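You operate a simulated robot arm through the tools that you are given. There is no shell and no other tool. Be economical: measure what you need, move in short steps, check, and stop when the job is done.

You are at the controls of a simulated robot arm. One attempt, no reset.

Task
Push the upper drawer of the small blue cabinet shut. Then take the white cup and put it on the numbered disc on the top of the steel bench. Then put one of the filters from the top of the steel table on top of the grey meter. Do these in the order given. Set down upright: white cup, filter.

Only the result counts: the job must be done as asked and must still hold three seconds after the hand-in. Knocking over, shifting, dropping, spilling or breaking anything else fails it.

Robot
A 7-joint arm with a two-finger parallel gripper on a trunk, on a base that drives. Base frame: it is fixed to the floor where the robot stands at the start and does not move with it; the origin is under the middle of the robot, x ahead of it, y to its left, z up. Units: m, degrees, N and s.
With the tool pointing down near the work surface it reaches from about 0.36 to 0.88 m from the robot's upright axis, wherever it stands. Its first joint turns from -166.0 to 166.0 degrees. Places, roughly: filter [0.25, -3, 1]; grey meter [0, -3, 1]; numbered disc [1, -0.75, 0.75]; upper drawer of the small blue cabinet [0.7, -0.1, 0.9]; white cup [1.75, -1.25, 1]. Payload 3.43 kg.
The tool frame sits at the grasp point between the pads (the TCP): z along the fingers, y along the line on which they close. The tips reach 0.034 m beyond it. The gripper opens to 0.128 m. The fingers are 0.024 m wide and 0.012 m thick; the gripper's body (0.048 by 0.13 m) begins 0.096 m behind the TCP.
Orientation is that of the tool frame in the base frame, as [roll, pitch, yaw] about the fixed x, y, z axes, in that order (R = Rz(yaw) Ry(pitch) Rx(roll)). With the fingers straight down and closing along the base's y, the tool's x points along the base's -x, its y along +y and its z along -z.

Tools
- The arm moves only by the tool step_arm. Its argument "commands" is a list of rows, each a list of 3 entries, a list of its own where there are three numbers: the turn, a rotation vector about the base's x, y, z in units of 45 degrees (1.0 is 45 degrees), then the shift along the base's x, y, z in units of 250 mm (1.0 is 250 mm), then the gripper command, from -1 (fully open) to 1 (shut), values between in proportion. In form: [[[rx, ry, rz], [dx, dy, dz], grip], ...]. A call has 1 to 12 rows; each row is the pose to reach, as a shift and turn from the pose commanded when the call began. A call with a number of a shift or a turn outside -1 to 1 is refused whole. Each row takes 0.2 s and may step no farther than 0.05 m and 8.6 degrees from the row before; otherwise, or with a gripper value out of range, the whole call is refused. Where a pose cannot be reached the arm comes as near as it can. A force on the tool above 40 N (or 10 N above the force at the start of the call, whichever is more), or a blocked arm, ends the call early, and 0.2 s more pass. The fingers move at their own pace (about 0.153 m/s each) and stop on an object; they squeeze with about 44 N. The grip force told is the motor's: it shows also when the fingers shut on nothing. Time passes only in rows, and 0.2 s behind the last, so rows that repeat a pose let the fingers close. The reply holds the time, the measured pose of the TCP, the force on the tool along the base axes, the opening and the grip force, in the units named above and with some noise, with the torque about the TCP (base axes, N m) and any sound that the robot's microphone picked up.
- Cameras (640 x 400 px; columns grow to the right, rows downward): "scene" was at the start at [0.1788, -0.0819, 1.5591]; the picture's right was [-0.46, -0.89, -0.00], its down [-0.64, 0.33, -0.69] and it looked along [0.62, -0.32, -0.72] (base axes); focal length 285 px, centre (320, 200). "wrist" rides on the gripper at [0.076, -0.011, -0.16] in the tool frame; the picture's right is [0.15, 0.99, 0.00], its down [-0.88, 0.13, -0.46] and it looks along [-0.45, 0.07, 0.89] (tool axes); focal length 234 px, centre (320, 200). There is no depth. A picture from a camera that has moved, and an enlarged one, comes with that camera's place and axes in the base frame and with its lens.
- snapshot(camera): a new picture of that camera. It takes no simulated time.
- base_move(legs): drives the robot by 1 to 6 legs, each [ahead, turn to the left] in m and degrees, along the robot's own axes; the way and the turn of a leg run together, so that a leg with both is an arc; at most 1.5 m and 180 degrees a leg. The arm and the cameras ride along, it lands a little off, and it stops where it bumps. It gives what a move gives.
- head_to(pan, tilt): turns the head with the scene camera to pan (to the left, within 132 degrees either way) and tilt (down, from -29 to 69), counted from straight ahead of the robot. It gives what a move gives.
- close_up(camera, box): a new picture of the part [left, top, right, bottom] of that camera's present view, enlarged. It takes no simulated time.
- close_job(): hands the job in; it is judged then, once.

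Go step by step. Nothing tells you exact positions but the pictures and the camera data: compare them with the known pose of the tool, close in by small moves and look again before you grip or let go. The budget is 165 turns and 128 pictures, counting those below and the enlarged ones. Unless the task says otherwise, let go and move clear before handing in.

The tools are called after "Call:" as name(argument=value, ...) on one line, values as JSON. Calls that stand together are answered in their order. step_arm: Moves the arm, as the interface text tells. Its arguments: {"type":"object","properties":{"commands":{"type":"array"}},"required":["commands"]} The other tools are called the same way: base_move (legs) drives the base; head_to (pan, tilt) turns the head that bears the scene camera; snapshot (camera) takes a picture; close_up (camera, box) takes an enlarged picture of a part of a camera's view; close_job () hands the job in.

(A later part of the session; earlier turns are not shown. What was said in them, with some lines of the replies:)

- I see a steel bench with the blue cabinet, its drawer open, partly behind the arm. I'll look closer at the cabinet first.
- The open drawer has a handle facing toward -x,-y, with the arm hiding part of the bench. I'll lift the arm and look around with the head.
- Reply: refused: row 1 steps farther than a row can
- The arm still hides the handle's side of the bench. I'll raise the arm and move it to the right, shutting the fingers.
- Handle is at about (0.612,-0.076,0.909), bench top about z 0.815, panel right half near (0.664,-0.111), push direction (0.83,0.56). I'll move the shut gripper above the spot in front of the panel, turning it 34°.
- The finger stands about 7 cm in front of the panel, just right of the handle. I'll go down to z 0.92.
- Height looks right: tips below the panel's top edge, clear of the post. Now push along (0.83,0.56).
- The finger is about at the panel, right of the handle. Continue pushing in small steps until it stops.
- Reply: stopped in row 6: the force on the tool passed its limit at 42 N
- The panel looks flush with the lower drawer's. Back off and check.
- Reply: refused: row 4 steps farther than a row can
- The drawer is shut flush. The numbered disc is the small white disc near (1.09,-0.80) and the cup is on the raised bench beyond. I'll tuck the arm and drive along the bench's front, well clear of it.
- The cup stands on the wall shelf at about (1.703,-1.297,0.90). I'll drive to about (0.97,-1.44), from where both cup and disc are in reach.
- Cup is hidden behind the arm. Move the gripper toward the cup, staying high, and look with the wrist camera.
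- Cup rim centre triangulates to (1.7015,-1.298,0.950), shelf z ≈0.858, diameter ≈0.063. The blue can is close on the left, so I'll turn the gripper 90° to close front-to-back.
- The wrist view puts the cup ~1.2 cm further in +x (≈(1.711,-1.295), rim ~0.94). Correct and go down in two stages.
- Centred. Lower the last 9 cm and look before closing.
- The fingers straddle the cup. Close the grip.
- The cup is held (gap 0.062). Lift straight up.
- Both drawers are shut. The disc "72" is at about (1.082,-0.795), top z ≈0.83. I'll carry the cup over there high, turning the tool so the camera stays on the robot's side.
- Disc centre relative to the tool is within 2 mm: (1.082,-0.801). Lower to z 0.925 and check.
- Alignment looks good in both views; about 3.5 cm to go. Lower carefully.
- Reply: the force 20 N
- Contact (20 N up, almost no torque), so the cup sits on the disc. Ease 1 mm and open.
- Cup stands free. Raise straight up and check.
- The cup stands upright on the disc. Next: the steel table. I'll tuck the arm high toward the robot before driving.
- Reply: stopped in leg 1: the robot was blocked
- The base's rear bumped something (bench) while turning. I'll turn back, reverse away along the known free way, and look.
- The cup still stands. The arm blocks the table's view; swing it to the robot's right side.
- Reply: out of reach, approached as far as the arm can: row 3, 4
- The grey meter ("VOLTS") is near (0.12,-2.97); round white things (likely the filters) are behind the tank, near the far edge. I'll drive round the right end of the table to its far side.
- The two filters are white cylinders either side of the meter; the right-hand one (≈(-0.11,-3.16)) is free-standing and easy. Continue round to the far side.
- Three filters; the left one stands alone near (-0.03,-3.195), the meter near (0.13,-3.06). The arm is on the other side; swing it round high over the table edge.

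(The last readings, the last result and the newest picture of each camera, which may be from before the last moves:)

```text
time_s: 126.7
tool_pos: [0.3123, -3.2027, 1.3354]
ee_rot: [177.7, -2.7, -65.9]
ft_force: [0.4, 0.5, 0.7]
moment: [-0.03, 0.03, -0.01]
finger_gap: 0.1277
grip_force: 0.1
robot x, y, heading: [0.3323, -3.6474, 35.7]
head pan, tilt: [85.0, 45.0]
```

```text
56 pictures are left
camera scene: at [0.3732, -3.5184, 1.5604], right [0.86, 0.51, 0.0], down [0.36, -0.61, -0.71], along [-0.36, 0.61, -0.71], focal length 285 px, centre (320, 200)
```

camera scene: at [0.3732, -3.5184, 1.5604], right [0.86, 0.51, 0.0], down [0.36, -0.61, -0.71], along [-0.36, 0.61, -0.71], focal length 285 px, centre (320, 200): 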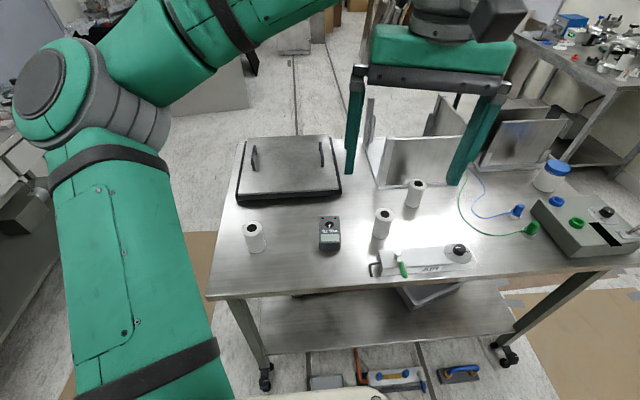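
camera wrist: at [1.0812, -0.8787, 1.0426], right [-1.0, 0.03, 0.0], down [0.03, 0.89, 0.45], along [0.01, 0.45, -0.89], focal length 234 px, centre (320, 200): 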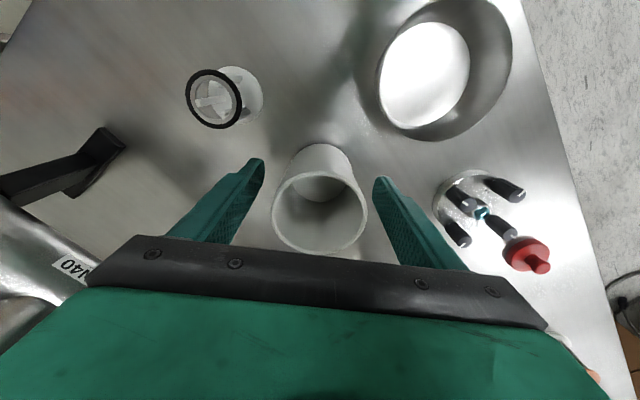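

Call:
step_arm(commands=[[[0.025, -0.007, 0], [-0.19, 0.01, -0.04], -1], [[0.05, -0.014, 0], [-0.37, 0.02, -0.08], -1], [[0.0755, -0.0217, 0], [-0.55, 0.03, -0.12], -1], [[0.0755, -0.0217, 0], [-0.73, 0.03, -0.16], -1], [[0.0755, -0.0217, 0], [-0.9, 0.03, -0.2], -1]])

Call:
snapshot(camera="wrist")

Call:
snapshot(camera="scene")

```text
time_s: 127.9
tool_pos: [0.0864, -3.1928, 1.2851]
ee_rot: [-180.0, -0.1, -66.0]
ft_force: [0.0, 0.2, 0.4]
moment: [-0.01, 0.04, -0.01]
finger_gap: 0.1282
grip_force: 0.0
robot x, y, heading: [0.327, -3.6479, 35.7]
head pan, tilt: [85.0, 45.0]
```

```text
55 pictures are left
camera wrist: at [0.1283, -3.2578, 1.4435], right [-0.84, -0.54, 0.0], down [-0.48, 0.75, 0.45], along [-0.24, 0.38, -0.89], focal length 234 px, centre (320, 200)
```

wrist: 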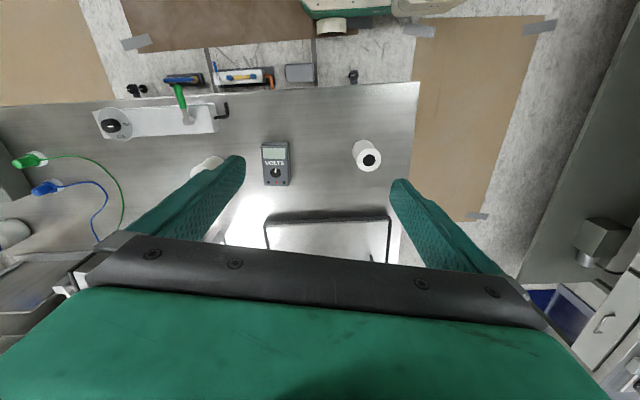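

```text
54 pictures are left
camera scene: at [0.373, -3.5185, 1.5604], right [0.86, 0.51, 0.0], down [0.36, -0.61, -0.71], along [-0.36, 0.61, -0.71], focal length 285 px, centre (320, 200)
```

scene: 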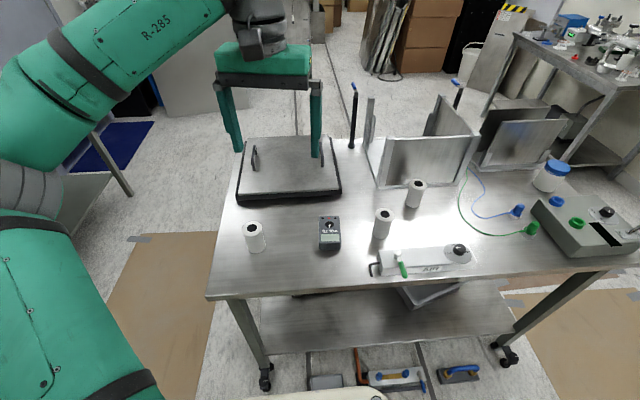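

Filter top at about (-0.030,-3.193,0.975), base ≈0.88. Move above it.

Call:
step_arm(commands=[[[0, 0, 0], [-0.16, 0, 0], -1], [[0, 0, 0], [-0.32, 0, 0], -1], [[0, 0, 0], [-0.466, 0, 0], -1], [[0, 0, 0], [-0.466, 0, -0.18], -1], [[0, 0, 0], [-0.466, 0, -0.36], -1], [[0, 0, 0], [-0.466, 0, -0.54], -1], [[0, 0, 0], [-0.466, 0, -0.7], -1]])

Call:
snapshot(camera="wrist")

Call:
snapshot(camera="scene")

```text
time_s: 129.5
tool_pos: [-0.0283, -3.192, 1.1127]
ee_rot: [-180.0, -0.1, -65.9]
ft_force: [0.7, -0.3, 0.6]
moment: [-0.01, 0.01, 0.02]
finger_gap: 0.1282
grip_force: 0.1
robot x, y, heading: [0.3291, -3.651, 35.8]
head pan, tilt: [85.0, 45.0]
```

```text
53 pictures are left
camera wrist: at [0.0143, -3.2573, 1.2698], right [-0.84, -0.54, 0.0], down [-0.48, 0.75, 0.46], along [-0.24, 0.38, -0.89], focal length 234 px, centre (320, 200)
```

wrist: 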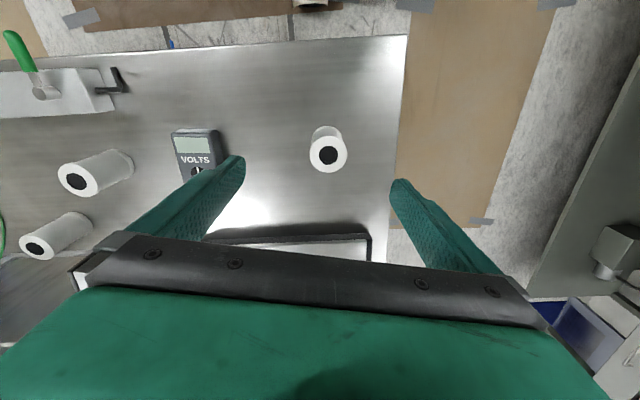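

```text
52 pictures are left
camera scene: at [0.3727, -3.5188, 1.5604], right [0.86, 0.51, 0.0], down [0.36, -0.61, -0.71], along [-0.36, 0.61, -0.71], focal length 285 px, centre (320, 200)
```

scene: 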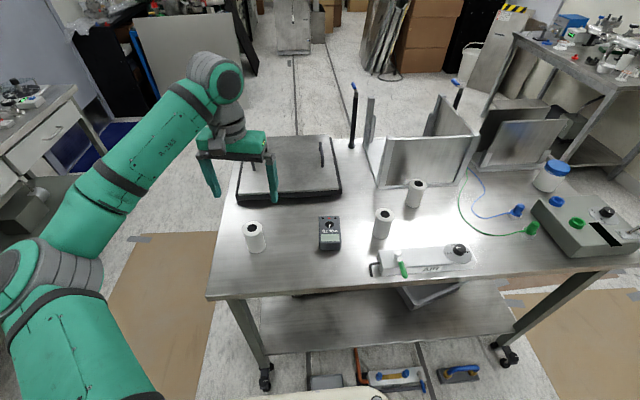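

Call:
step_arm(commands=[[[0, 0, 0], [-0.05, 0.012, -0.1], -1], [[0, 0, 0], [-0.05, 0.012, -0.22], -1], [[0, 0, 0], [-0.05, 0.012, -0.34], -1]])

Call:
snapshot(camera="wrist")

Call:
close_up(camera="scene", box=[180, 150, 360, 280])

```text
time_s: 130.3
tool_pos: [-0.0395, -3.1909, 1.0256]
ee_rot: [-179.9, 0.0, -66.0]
ft_force: [0.2, 0.0, -0.1]
moment: [0.01, -0.01, 0.02]
finger_gap: 0.1278
grip_force: 0.0
robot x, y, heading: [0.3295, -3.6455, 36.1]
head pan, tilt: [85.0, 45.0]
```

```text
51 pictures are left
camera wrist: at [0.0008, -3.2551, 1.1839], right [-0.84, -0.54, 0.0], down [-0.48, 0.75, 0.46], along [-0.24, 0.38, -0.89], focal length 234 px, centre (320, 200)
```

wrist: 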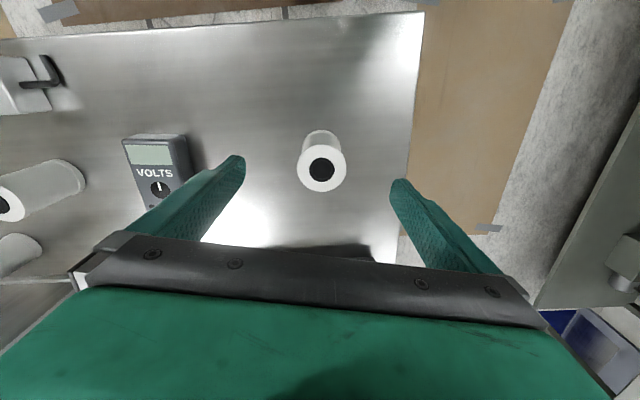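

```text
3.08 times, centred on (270, 215) of scene
camera zoom: at [0.3727, -3.5187, 1.5604], right [0.86, 0.51, 0.0], down [0.36, -0.61, -0.71], along [-0.36, 0.61, -0.71], focal length 878 px, centre (474, 154)
```

zoom: 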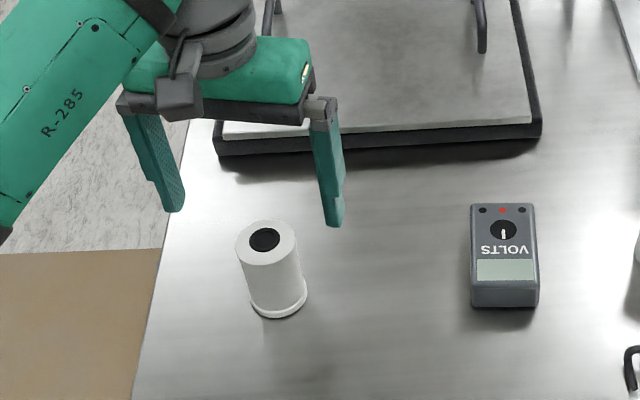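

The filter is centred within a few mm. Descend to grasp height.

Call:
step_arm(commands=[[[0, 0, 0], [0, 0, -0.12], -1], [[0, 0, 0], [0, 0, -0.24], -1], [[0, 0, 0], [0, 0, -0.36], -1]])

Call:
snapshot(camera="wrist")

Call:
close_up(camera="scene", box=[180, 150, 360, 280])

```text
time_s: 131.1
tool_pos: [-0.0425, -3.188, 0.9346]
ee_rot: [-179.9, 0.0, -65.8]
ft_force: [0.3, 0.1, 0.8]
moment: [-0.02, 0.0, 0.05]
finger_gap: 0.128
grip_force: 0.2
robot x, y, heading: [0.3302, -3.6534, 35.7]
head pan, tilt: [85.0, 45.0]
```

```text
49 pictures are left
camera wrist: at [-0.0005, -3.2527, 1.0916], right [-0.84, -0.54, 0.0], down [-0.48, 0.75, 0.46], along [-0.24, 0.38, -0.89], focal length 234 px, centre (320, 200)
```

wrist: 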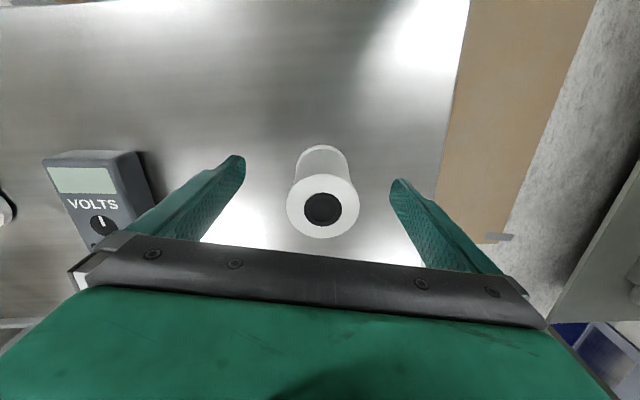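

```text
3.08 times, centred on (270, 215) of scene
camera zoom: at [0.3726, -3.5187, 1.5604], right [0.86, 0.51, 0.0], down [0.36, -0.61, -0.71], along [-0.36, 0.61, -0.71], focal length 878 px, centre (474, 154)
```

zoom: 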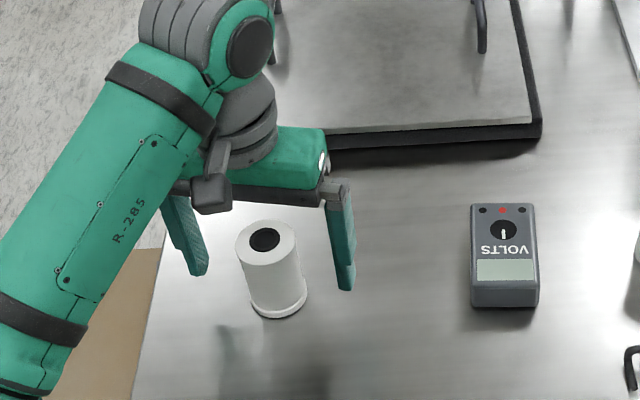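

Call:
step_arm(commands=[[[0, 0, 0], [0, 0, 0], 0], [[0, 0, 0], [0, 0, 0], 0.4], [[0, 0, 0], [0, 0, 0], 1], [[0, 0, 0], [0, 0, 0], 1], [[0, 0, 0], [0, 0, 0], 1]])

Call:
close_up(camera="scene", box=[180, 150, 360, 280])

Call:
snapshot(camera="wrist")

```text
time_s: 132.3
tool_pos: [-0.0414, -3.1867, 0.9351]
ee_rot: [-180.0, -0.1, -65.7]
ft_force: [0.6, -0.3, -0.6]
moment: [-0.02, 0.01, -0.02]
finger_gap: 0.053
grip_force: 44.5
robot x, y, heading: [0.3299, -3.6484, 36.0]
head pan, tilt: [85.0, 45.0]
```

```text
3.08 times, centred on (270, 215) of scene
camera zoom: at [0.3726, -3.5186, 1.5604], right [0.86, 0.51, 0.0], down [0.36, -0.61, -0.71], along [-0.36, 0.61, -0.71], focal length 878 px, centre (474, 154)
```

zoom: 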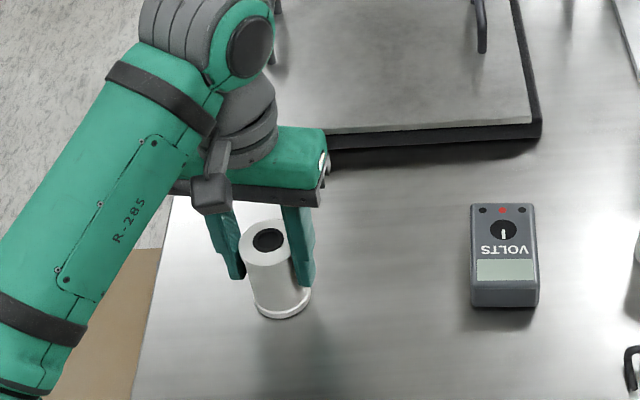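

```text
46 pictures are left
camera wrist: at [-0.0003, -3.2526, 1.0918], right [-0.84, -0.54, 0.0], down [-0.48, 0.75, 0.45], along [-0.24, 0.38, -0.89], focal length 234 px, centre (320, 200)
```

wrist: 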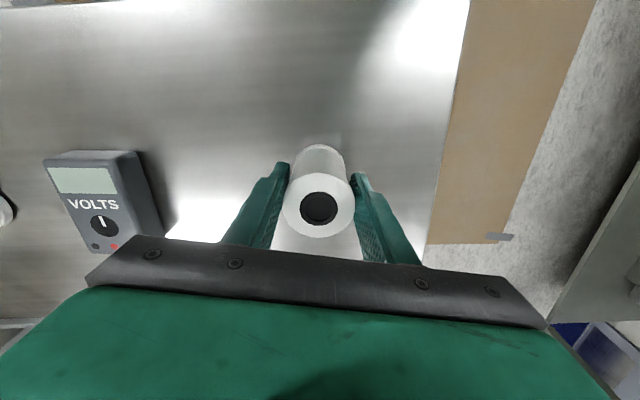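

Gripped (gap 0.053). Lift, and carry toward above the meter with a 7° turn to line up with it.

Call:
step_arm(commands=[[[0, 0, 0], [0, 0, 0.12], 1], [[0, 0, 0], [0, 0, 0.28], 1], [[0, 0, 0], [0, 0, 0.44], 1], [[0, 0, 0], [0, 0, 0.6], 1], [[0, 0, 0.05], [0.13, 0.11, 0.6], 1], [[0, 0, 0.1], [0.26, 0.22, 0.6], 1], [[0, 0, 0.16], [0.39, 0.33, 0.6], 1], [[0, 0, 0.16], [0.52, 0.44, 0.6], 1], [[0, 0, 0.16], [0.65, 0.55, 0.6], 1]])

Call:
close_up(camera="wrist", box=[200, 60, 440, 240])

Call:
close_up(camera="scene", box=[240, 110, 420, 270])

```text
time_s: 134.3
tool_pos: [0.1212, -3.0534, 1.0841]
ee_rot: [-179.9, -0.1, -58.4]
ft_force: [-0.3, -1.2, -1.6]
moment: [-0.02, -0.08, 0.0]
finger_gap: 0.0526
grip_force: 44.3
robot x, y, heading: [0.3287, -3.6515, 35.9]
head pan, tilt: [85.0, 45.0]
```

```text
2.22 times, centred on (320, 150) of wrist
camera zoom: at [0.1709, -3.1132, 1.2417], right [-0.77, -0.64, 0.0], down [-0.57, 0.68, 0.45], along [-0.29, 0.35, -0.89], focal length 520 px, centre (320, 311)
```

zoom: 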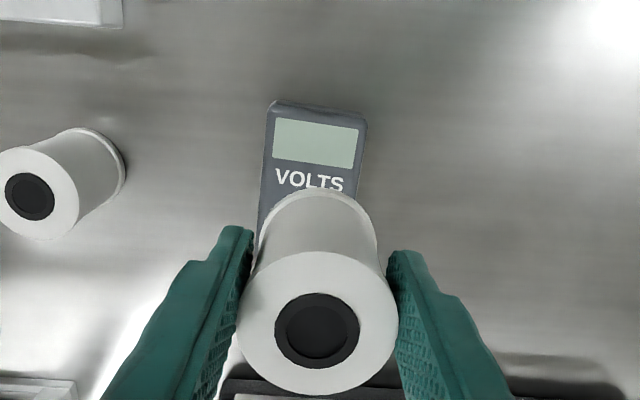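

```text
2.50 times, centred on (330, 190) of scene
camera zoom: at [0.3723, -3.5189, 1.5604], right [0.86, 0.51, 0.0], down [0.36, -0.61, -0.71], along [-0.36, 0.61, -0.71], focal length 713 px, centre (295, 225)
```

zoom: 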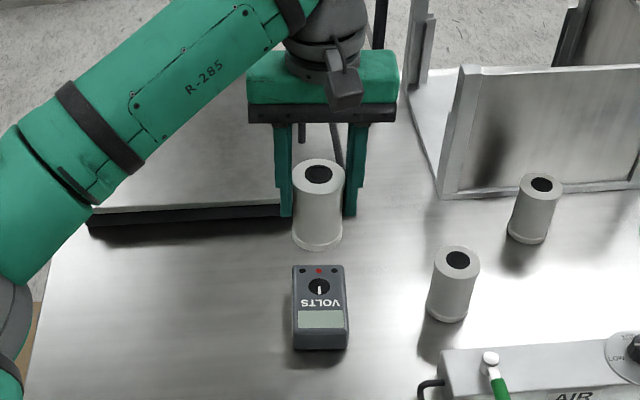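

Call:
close_up(camera="scene", box=[310, 205, 350, 255])

```text
8.00 times, centred on (330, 230) of scene
camera zoom: at [0.3723, -3.5189, 1.5604], right [0.86, 0.51, 0.0], down [0.36, -0.61, -0.71], along [-0.36, 0.61, -0.71], focal length 2282 px, centre (240, -40)
```

zoom: 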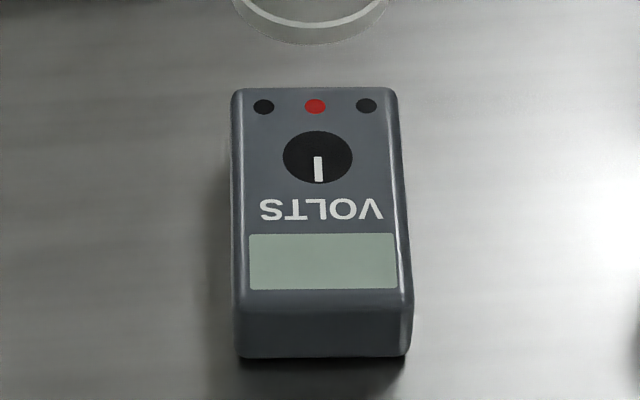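

The meter's face is flat (dial printed), so I'll aim at its centre ≈(0.118,-3.039). Adjust and lower to z 1.0.

Call:
step_arm(commands=[[[0, 0, 0], [-0.012, 0.058, 0], 1], [[0, 0, 0], [-0.012, 0.058, -0.12], 1], [[0, 0, 0], [-0.012, 0.058, -0.24], 1], [[0, 0, 0], [-0.012, 0.058, -0.336], 1]])

Call:
close_up(camera="wrist", box=[200, 60, 440, 240])

Call:
close_up(camera="scene", box=[290, 175, 370, 255])

```text
time_s: 135.3
tool_pos: [0.1185, -3.039, 1.0005]
ee_rot: [180.0, 0.0, -58.7]
ft_force: [-0.1, -0.2, -1.2]
moment: [0.0, 0.02, 0.02]
finger_gap: 0.0528
grip_force: 44.3
robot x, y, heading: [0.3285, -3.6498, 35.6]
head pan, tilt: [85.0, 45.0]
```

```text
2.22 times, centred on (320, 150) of wrist
camera zoom: at [0.1674, -3.0986, 1.1583], right [-0.77, -0.64, 0.0], down [-0.57, 0.68, 0.46], along [-0.29, 0.35, -0.89], focal length 520 px, centre (320, 311)
```

zoom: 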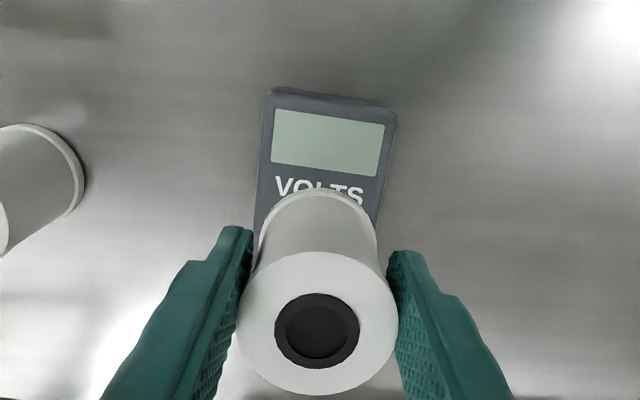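

```text
5.00 times, centred on (330, 215) of scene
camera zoom: at [0.3727, -3.5186, 1.5604], right [0.86, 0.51, 0.0], down [0.36, -0.61, -0.71], along [-0.36, 0.61, -0.71], focal length 1426 px, centre (270, 125)
```

zoom: 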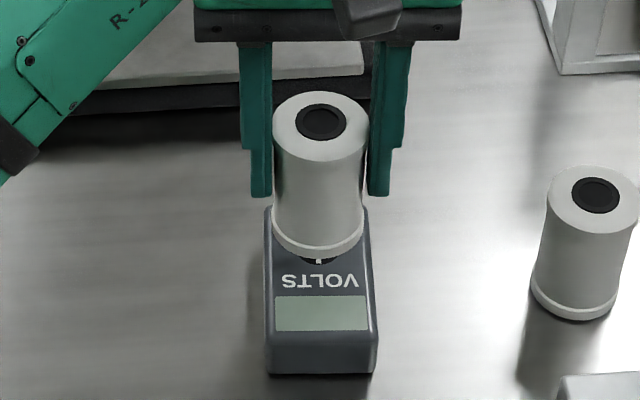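

Both views say the filter will land at the meter's centre. Lower to just above contact.

Call:
step_arm(commands=[[[0, 0, 0], [0, 0, -0.05], 1], [[0, 0, 0], [0, 0, -0.1], 1]])

Call:
step_arm(commands=[[[0, 0, 0], [0, 0, -0.01], 1], [[0, 0, 0], [0, 0, -0.016], 1]])

Call:
close_up(camera="scene", box=[290, 175, 370, 255])

```text
time_s: 135.9
tool_pos: [0.1178, -3.0388, 0.9754]
ee_rot: [-179.9, -0.1, -58.6]
ft_force: [-1.0, 0.2, -1.8]
moment: [0.01, -0.01, 0.02]
finger_gap: 0.053
grip_force: 43.8
robot x, y, heading: [0.3263, -3.6499, 36.0]
head pan, tilt: [85.0, 45.0]
```

```text
time_s: 136.5
tool_pos: [0.1184, -3.038, 0.9712]
ee_rot: [-180.0, -0.1, -58.6]
ft_force: [-0.7, -0.3, -1.1]
moment: [-0.02, 0.0, 0.0]
finger_gap: 0.0529
grip_force: 44.0
robot x, y, heading: [0.3293, -3.6534, 35.7]
head pan, tilt: [85.0, 45.0]
```

```text
5.00 times, centred on (330, 215) of scene
camera zoom: at [0.3726, -3.5186, 1.5604], right [0.86, 0.51, 0.0], down [0.36, -0.61, -0.71], along [-0.36, 0.61, -0.71], focal length 1426 px, centre (270, 125)
```

zoom: 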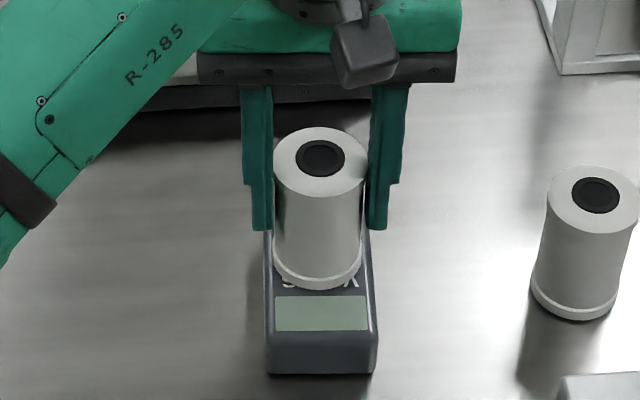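

Call:
step_arm(commands=[[[0, 0, 0], [0, 0, -0.008], 1], [[0, 0, 0], [0, 0, -0.008], 1]])

Call:
step_arm(commands=[[[0, 0, 0], [0, 0, -0.008], 1], [[0, 0, 0], [0, 0, -0.008], 1]])

Call:
step_arm(commands=[[[0, 0, 0], [0, 0, -0.006], 1], [[0, 0, 0], [0, 0, -0.006], 1]])

```text
time_s: 137.1
tool_pos: [0.1178, -3.038, 0.9693]
ee_rot: [-179.9, -0.1, -58.6]
ft_force: [-0.1, 0.0, -1.4]
moment: [-0.04, -0.03, 0.02]
finger_gap: 0.0528
grip_force: 43.7
robot x, y, heading: [0.3326, -3.6491, 35.5]
head pan, tilt: [85.0, 45.0]
```

```text
time_s: 137.7
tool_pos: [0.1184, -3.0383, 0.9698]
ee_rot: [-179.9, 0.1, -58.8]
ft_force: [4.3, -3.5, 19.0]
moment: [-0.4, -0.21, 0.04]
finger_gap: 0.0529
grip_force: 43.7
robot x, y, heading: [0.3329, -3.6485, 35.7]
head pan, tilt: [85.0, 45.0]
```

```text
time_s: 138.3
tool_pos: [0.117, -3.0379, 0.9677]
ee_rot: [-179.9, 0.2, -58.7]
ft_force: [3.4, 0.3, 39.1]
moment: [0.18, 0.12, 0.31]
finger_gap: 0.053
grip_force: 44.0
robot x, y, heading: [0.3305, -3.6548, 35.6]
head pan, tilt: [85.0, 45.0]
```

Contact made (39 N, a bit much). Ease up 3 mm and check.

Call:
step_arm(commands=[[[0, 0, 0], [0, 0, 0.012], 1], [[0, 0, 0], [0, 0, 0.012], 1]])

Call:
close_up(camera="scene", box=[290, 175, 370, 255])

```text
time_s: 138.9
tool_pos: [0.1184, -3.0383, 0.9685]
ee_rot: [-179.9, 0.1, -58.5]
ft_force: [-1.5, 7.6, 21.7]
moment: [0.83, 0.41, -0.07]
finger_gap: 0.0527
grip_force: 43.9
robot x, y, heading: [0.3291, -3.6495, 35.8]
head pan, tilt: [85.0, 45.0]
```

```text
5.00 times, centred on (330, 215) of scene
camera zoom: at [0.3728, -3.5189, 1.5604], right [0.86, 0.51, 0.0], down [0.36, -0.61, -0.71], along [-0.36, 0.61, -0.71], focal length 1426 px, centre (270, 125)
```

zoom: 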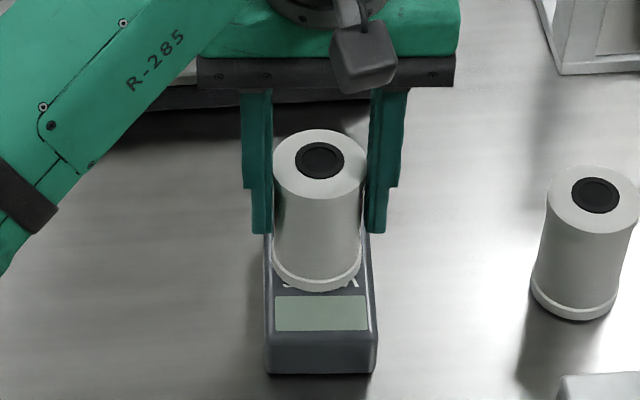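

Call:
step_arm(commands=[[[0, 0, 0], [0, 0, 0.006], 1], [[0, 0, 0], [0, 0, 0.006], 1]])

```text
time_s: 139.5
tool_pos: [0.1186, -3.0392, 0.9692]
ee_rot: [-180.0, -0.3, -58.7]
ft_force: [0.9, 0.5, -1.2]
moment: [0.0, 0.0, 0.0]
finger_gap: 0.0526
grip_force: 43.5
robot x, y, heading: [0.3307, -3.6538, 35.8]
head pan, tilt: [85.0, 45.0]
```

Load is off; the base is within about 1 mm of the meter. Open gently.

Call:
step_arm(commands=[[[0, 0, 0], [0, 0, -0.003], 0.1], [[0, 0, 0], [0, 0, -0.003], 0], [[0, 0, 0], [0, 0, -0.003], -0.2], [[0, 0, 0], [0, 0, -0.003], -0.4], [[0, 0, 0], [0, 0, -0.003], -0.4]])

Call:
close_up(camera="scene", box=[290, 175, 370, 255])

Call:
snapshot(camera="wrist")

```text
time_s: 140.7
tool_pos: [0.1186, -3.0393, 0.9698]
ee_rot: [-179.8, -0.1, -58.7]
ft_force: [0.3, -0.3, 0.3]
moment: [-0.01, 0.0, 0.0]
finger_gap: 0.0897
grip_force: 0.0
robot x, y, heading: [0.3297, -3.6489, 35.8]
head pan, tilt: [85.0, 45.0]
```

```text
5.00 times, centred on (330, 215) of scene
camera zoom: at [0.3727, -3.5186, 1.5604], right [0.86, 0.51, 0.0], down [0.36, -0.61, -0.71], along [-0.36, 0.61, -0.71], focal length 1426 px, centre (270, 125)
```

zoom: 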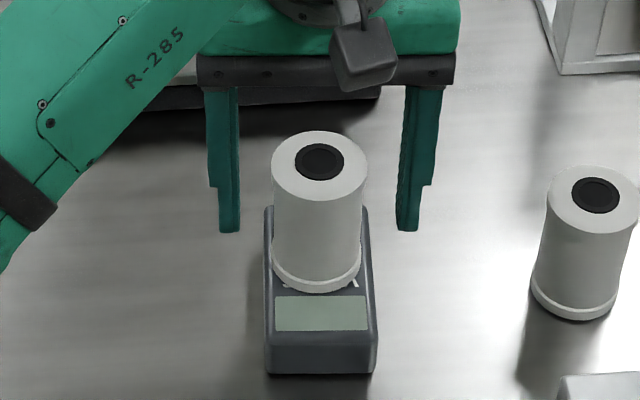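

```text
37 pictures are left
camera wrist: at [0.1671, -3.098, 1.1278], right [-0.77, -0.64, 0.0], down [-0.57, 0.68, 0.45], along [-0.29, 0.35, -0.89], focal length 234 px, centre (320, 200)
```

wrist: 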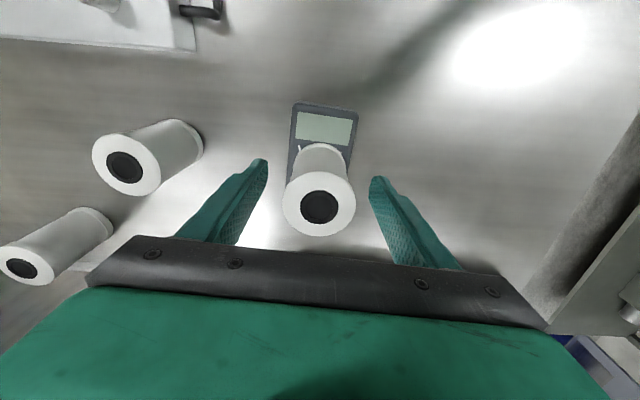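

The filter stands upright on the meter. Raise straight up and away, then check.

Call:
step_arm(commands=[[[0, 0, 0], [0, 0, 0.08], -0.4], [[0, 0, 0], [0, 0, 0.2], -0.4], [[0, 0, 0], [0, 0, 0.36], -0.4], [[0, 0, 0], [0, 0, 0.52], -0.4], [[0, 0, 0], [0, 0, 0.7], -0.4], [[0, 0, 0], [0, 0, 0.88], -0.4], [[0, 0, 0], [-0.1, 0, 1.0], -0.4], [[0, 0, 0], [-0.25, 0, 1.0], -0.4]])

Call:
snapshot(camera="scene")

Call:
close_up(camera="scene", box=[280, 175, 380, 255])

```text
time_s: 142.5
tool_pos: [0.0563, -3.0369, 1.2196]
ee_rot: [-179.9, 0.0, -58.8]
ft_force: [0.9, -0.5, 1.4]
moment: [0.01, 0.02, 0.03]
finger_gap: 0.0897
grip_force: 0.0
robot x, y, heading: [0.3287, -3.6499, 35.7]
head pan, tilt: [85.0, 45.0]
```

```text
36 pictures are left
camera scene: at [0.3728, -3.5185, 1.5604], right [0.86, 0.51, 0.0], down [0.36, -0.61, -0.71], along [-0.36, 0.61, -0.71], focal length 285 px, centre (320, 200)
```

scene: 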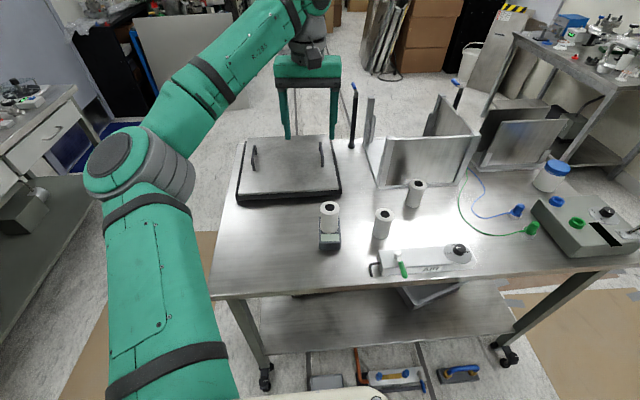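

```text
5.00 times, centred on (330, 215) of scene
camera zoom: at [0.3728, -3.5185, 1.5604], right [0.86, 0.51, 0.0], down [0.36, -0.61, -0.71], along [-0.36, 0.61, -0.71], focal length 1426 px, centre (270, 125)
```

zoom: 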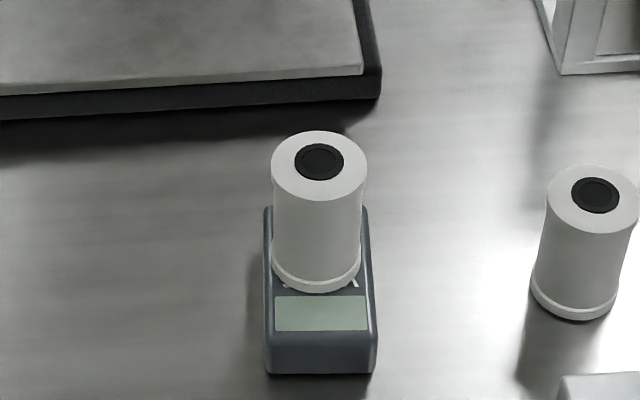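

The filter stands upright on the meter, the gripper is clear, the drawer is shut and the cup was last seen upright on disc 72. Handing in.

Call:
close_job()

```text
The job is handed in.
```

I did all three parts in order and handed the job in; I was not shown the verdict.

- **Drawer:** the upper drawer of the blue cabinet is shut.
- **Cup:** the white cup stands upright on disc 72. I last checked it from a distance, before driving to the steel table.
- **Filter:** one filter stands upright on the grey meter, with the gripper clear.

While turning after the cup was set down, the base was blocked once, most likely by the steel bench. I backed off; the cup was still upright afterwards, and I saw nothing else on the bench out of place.
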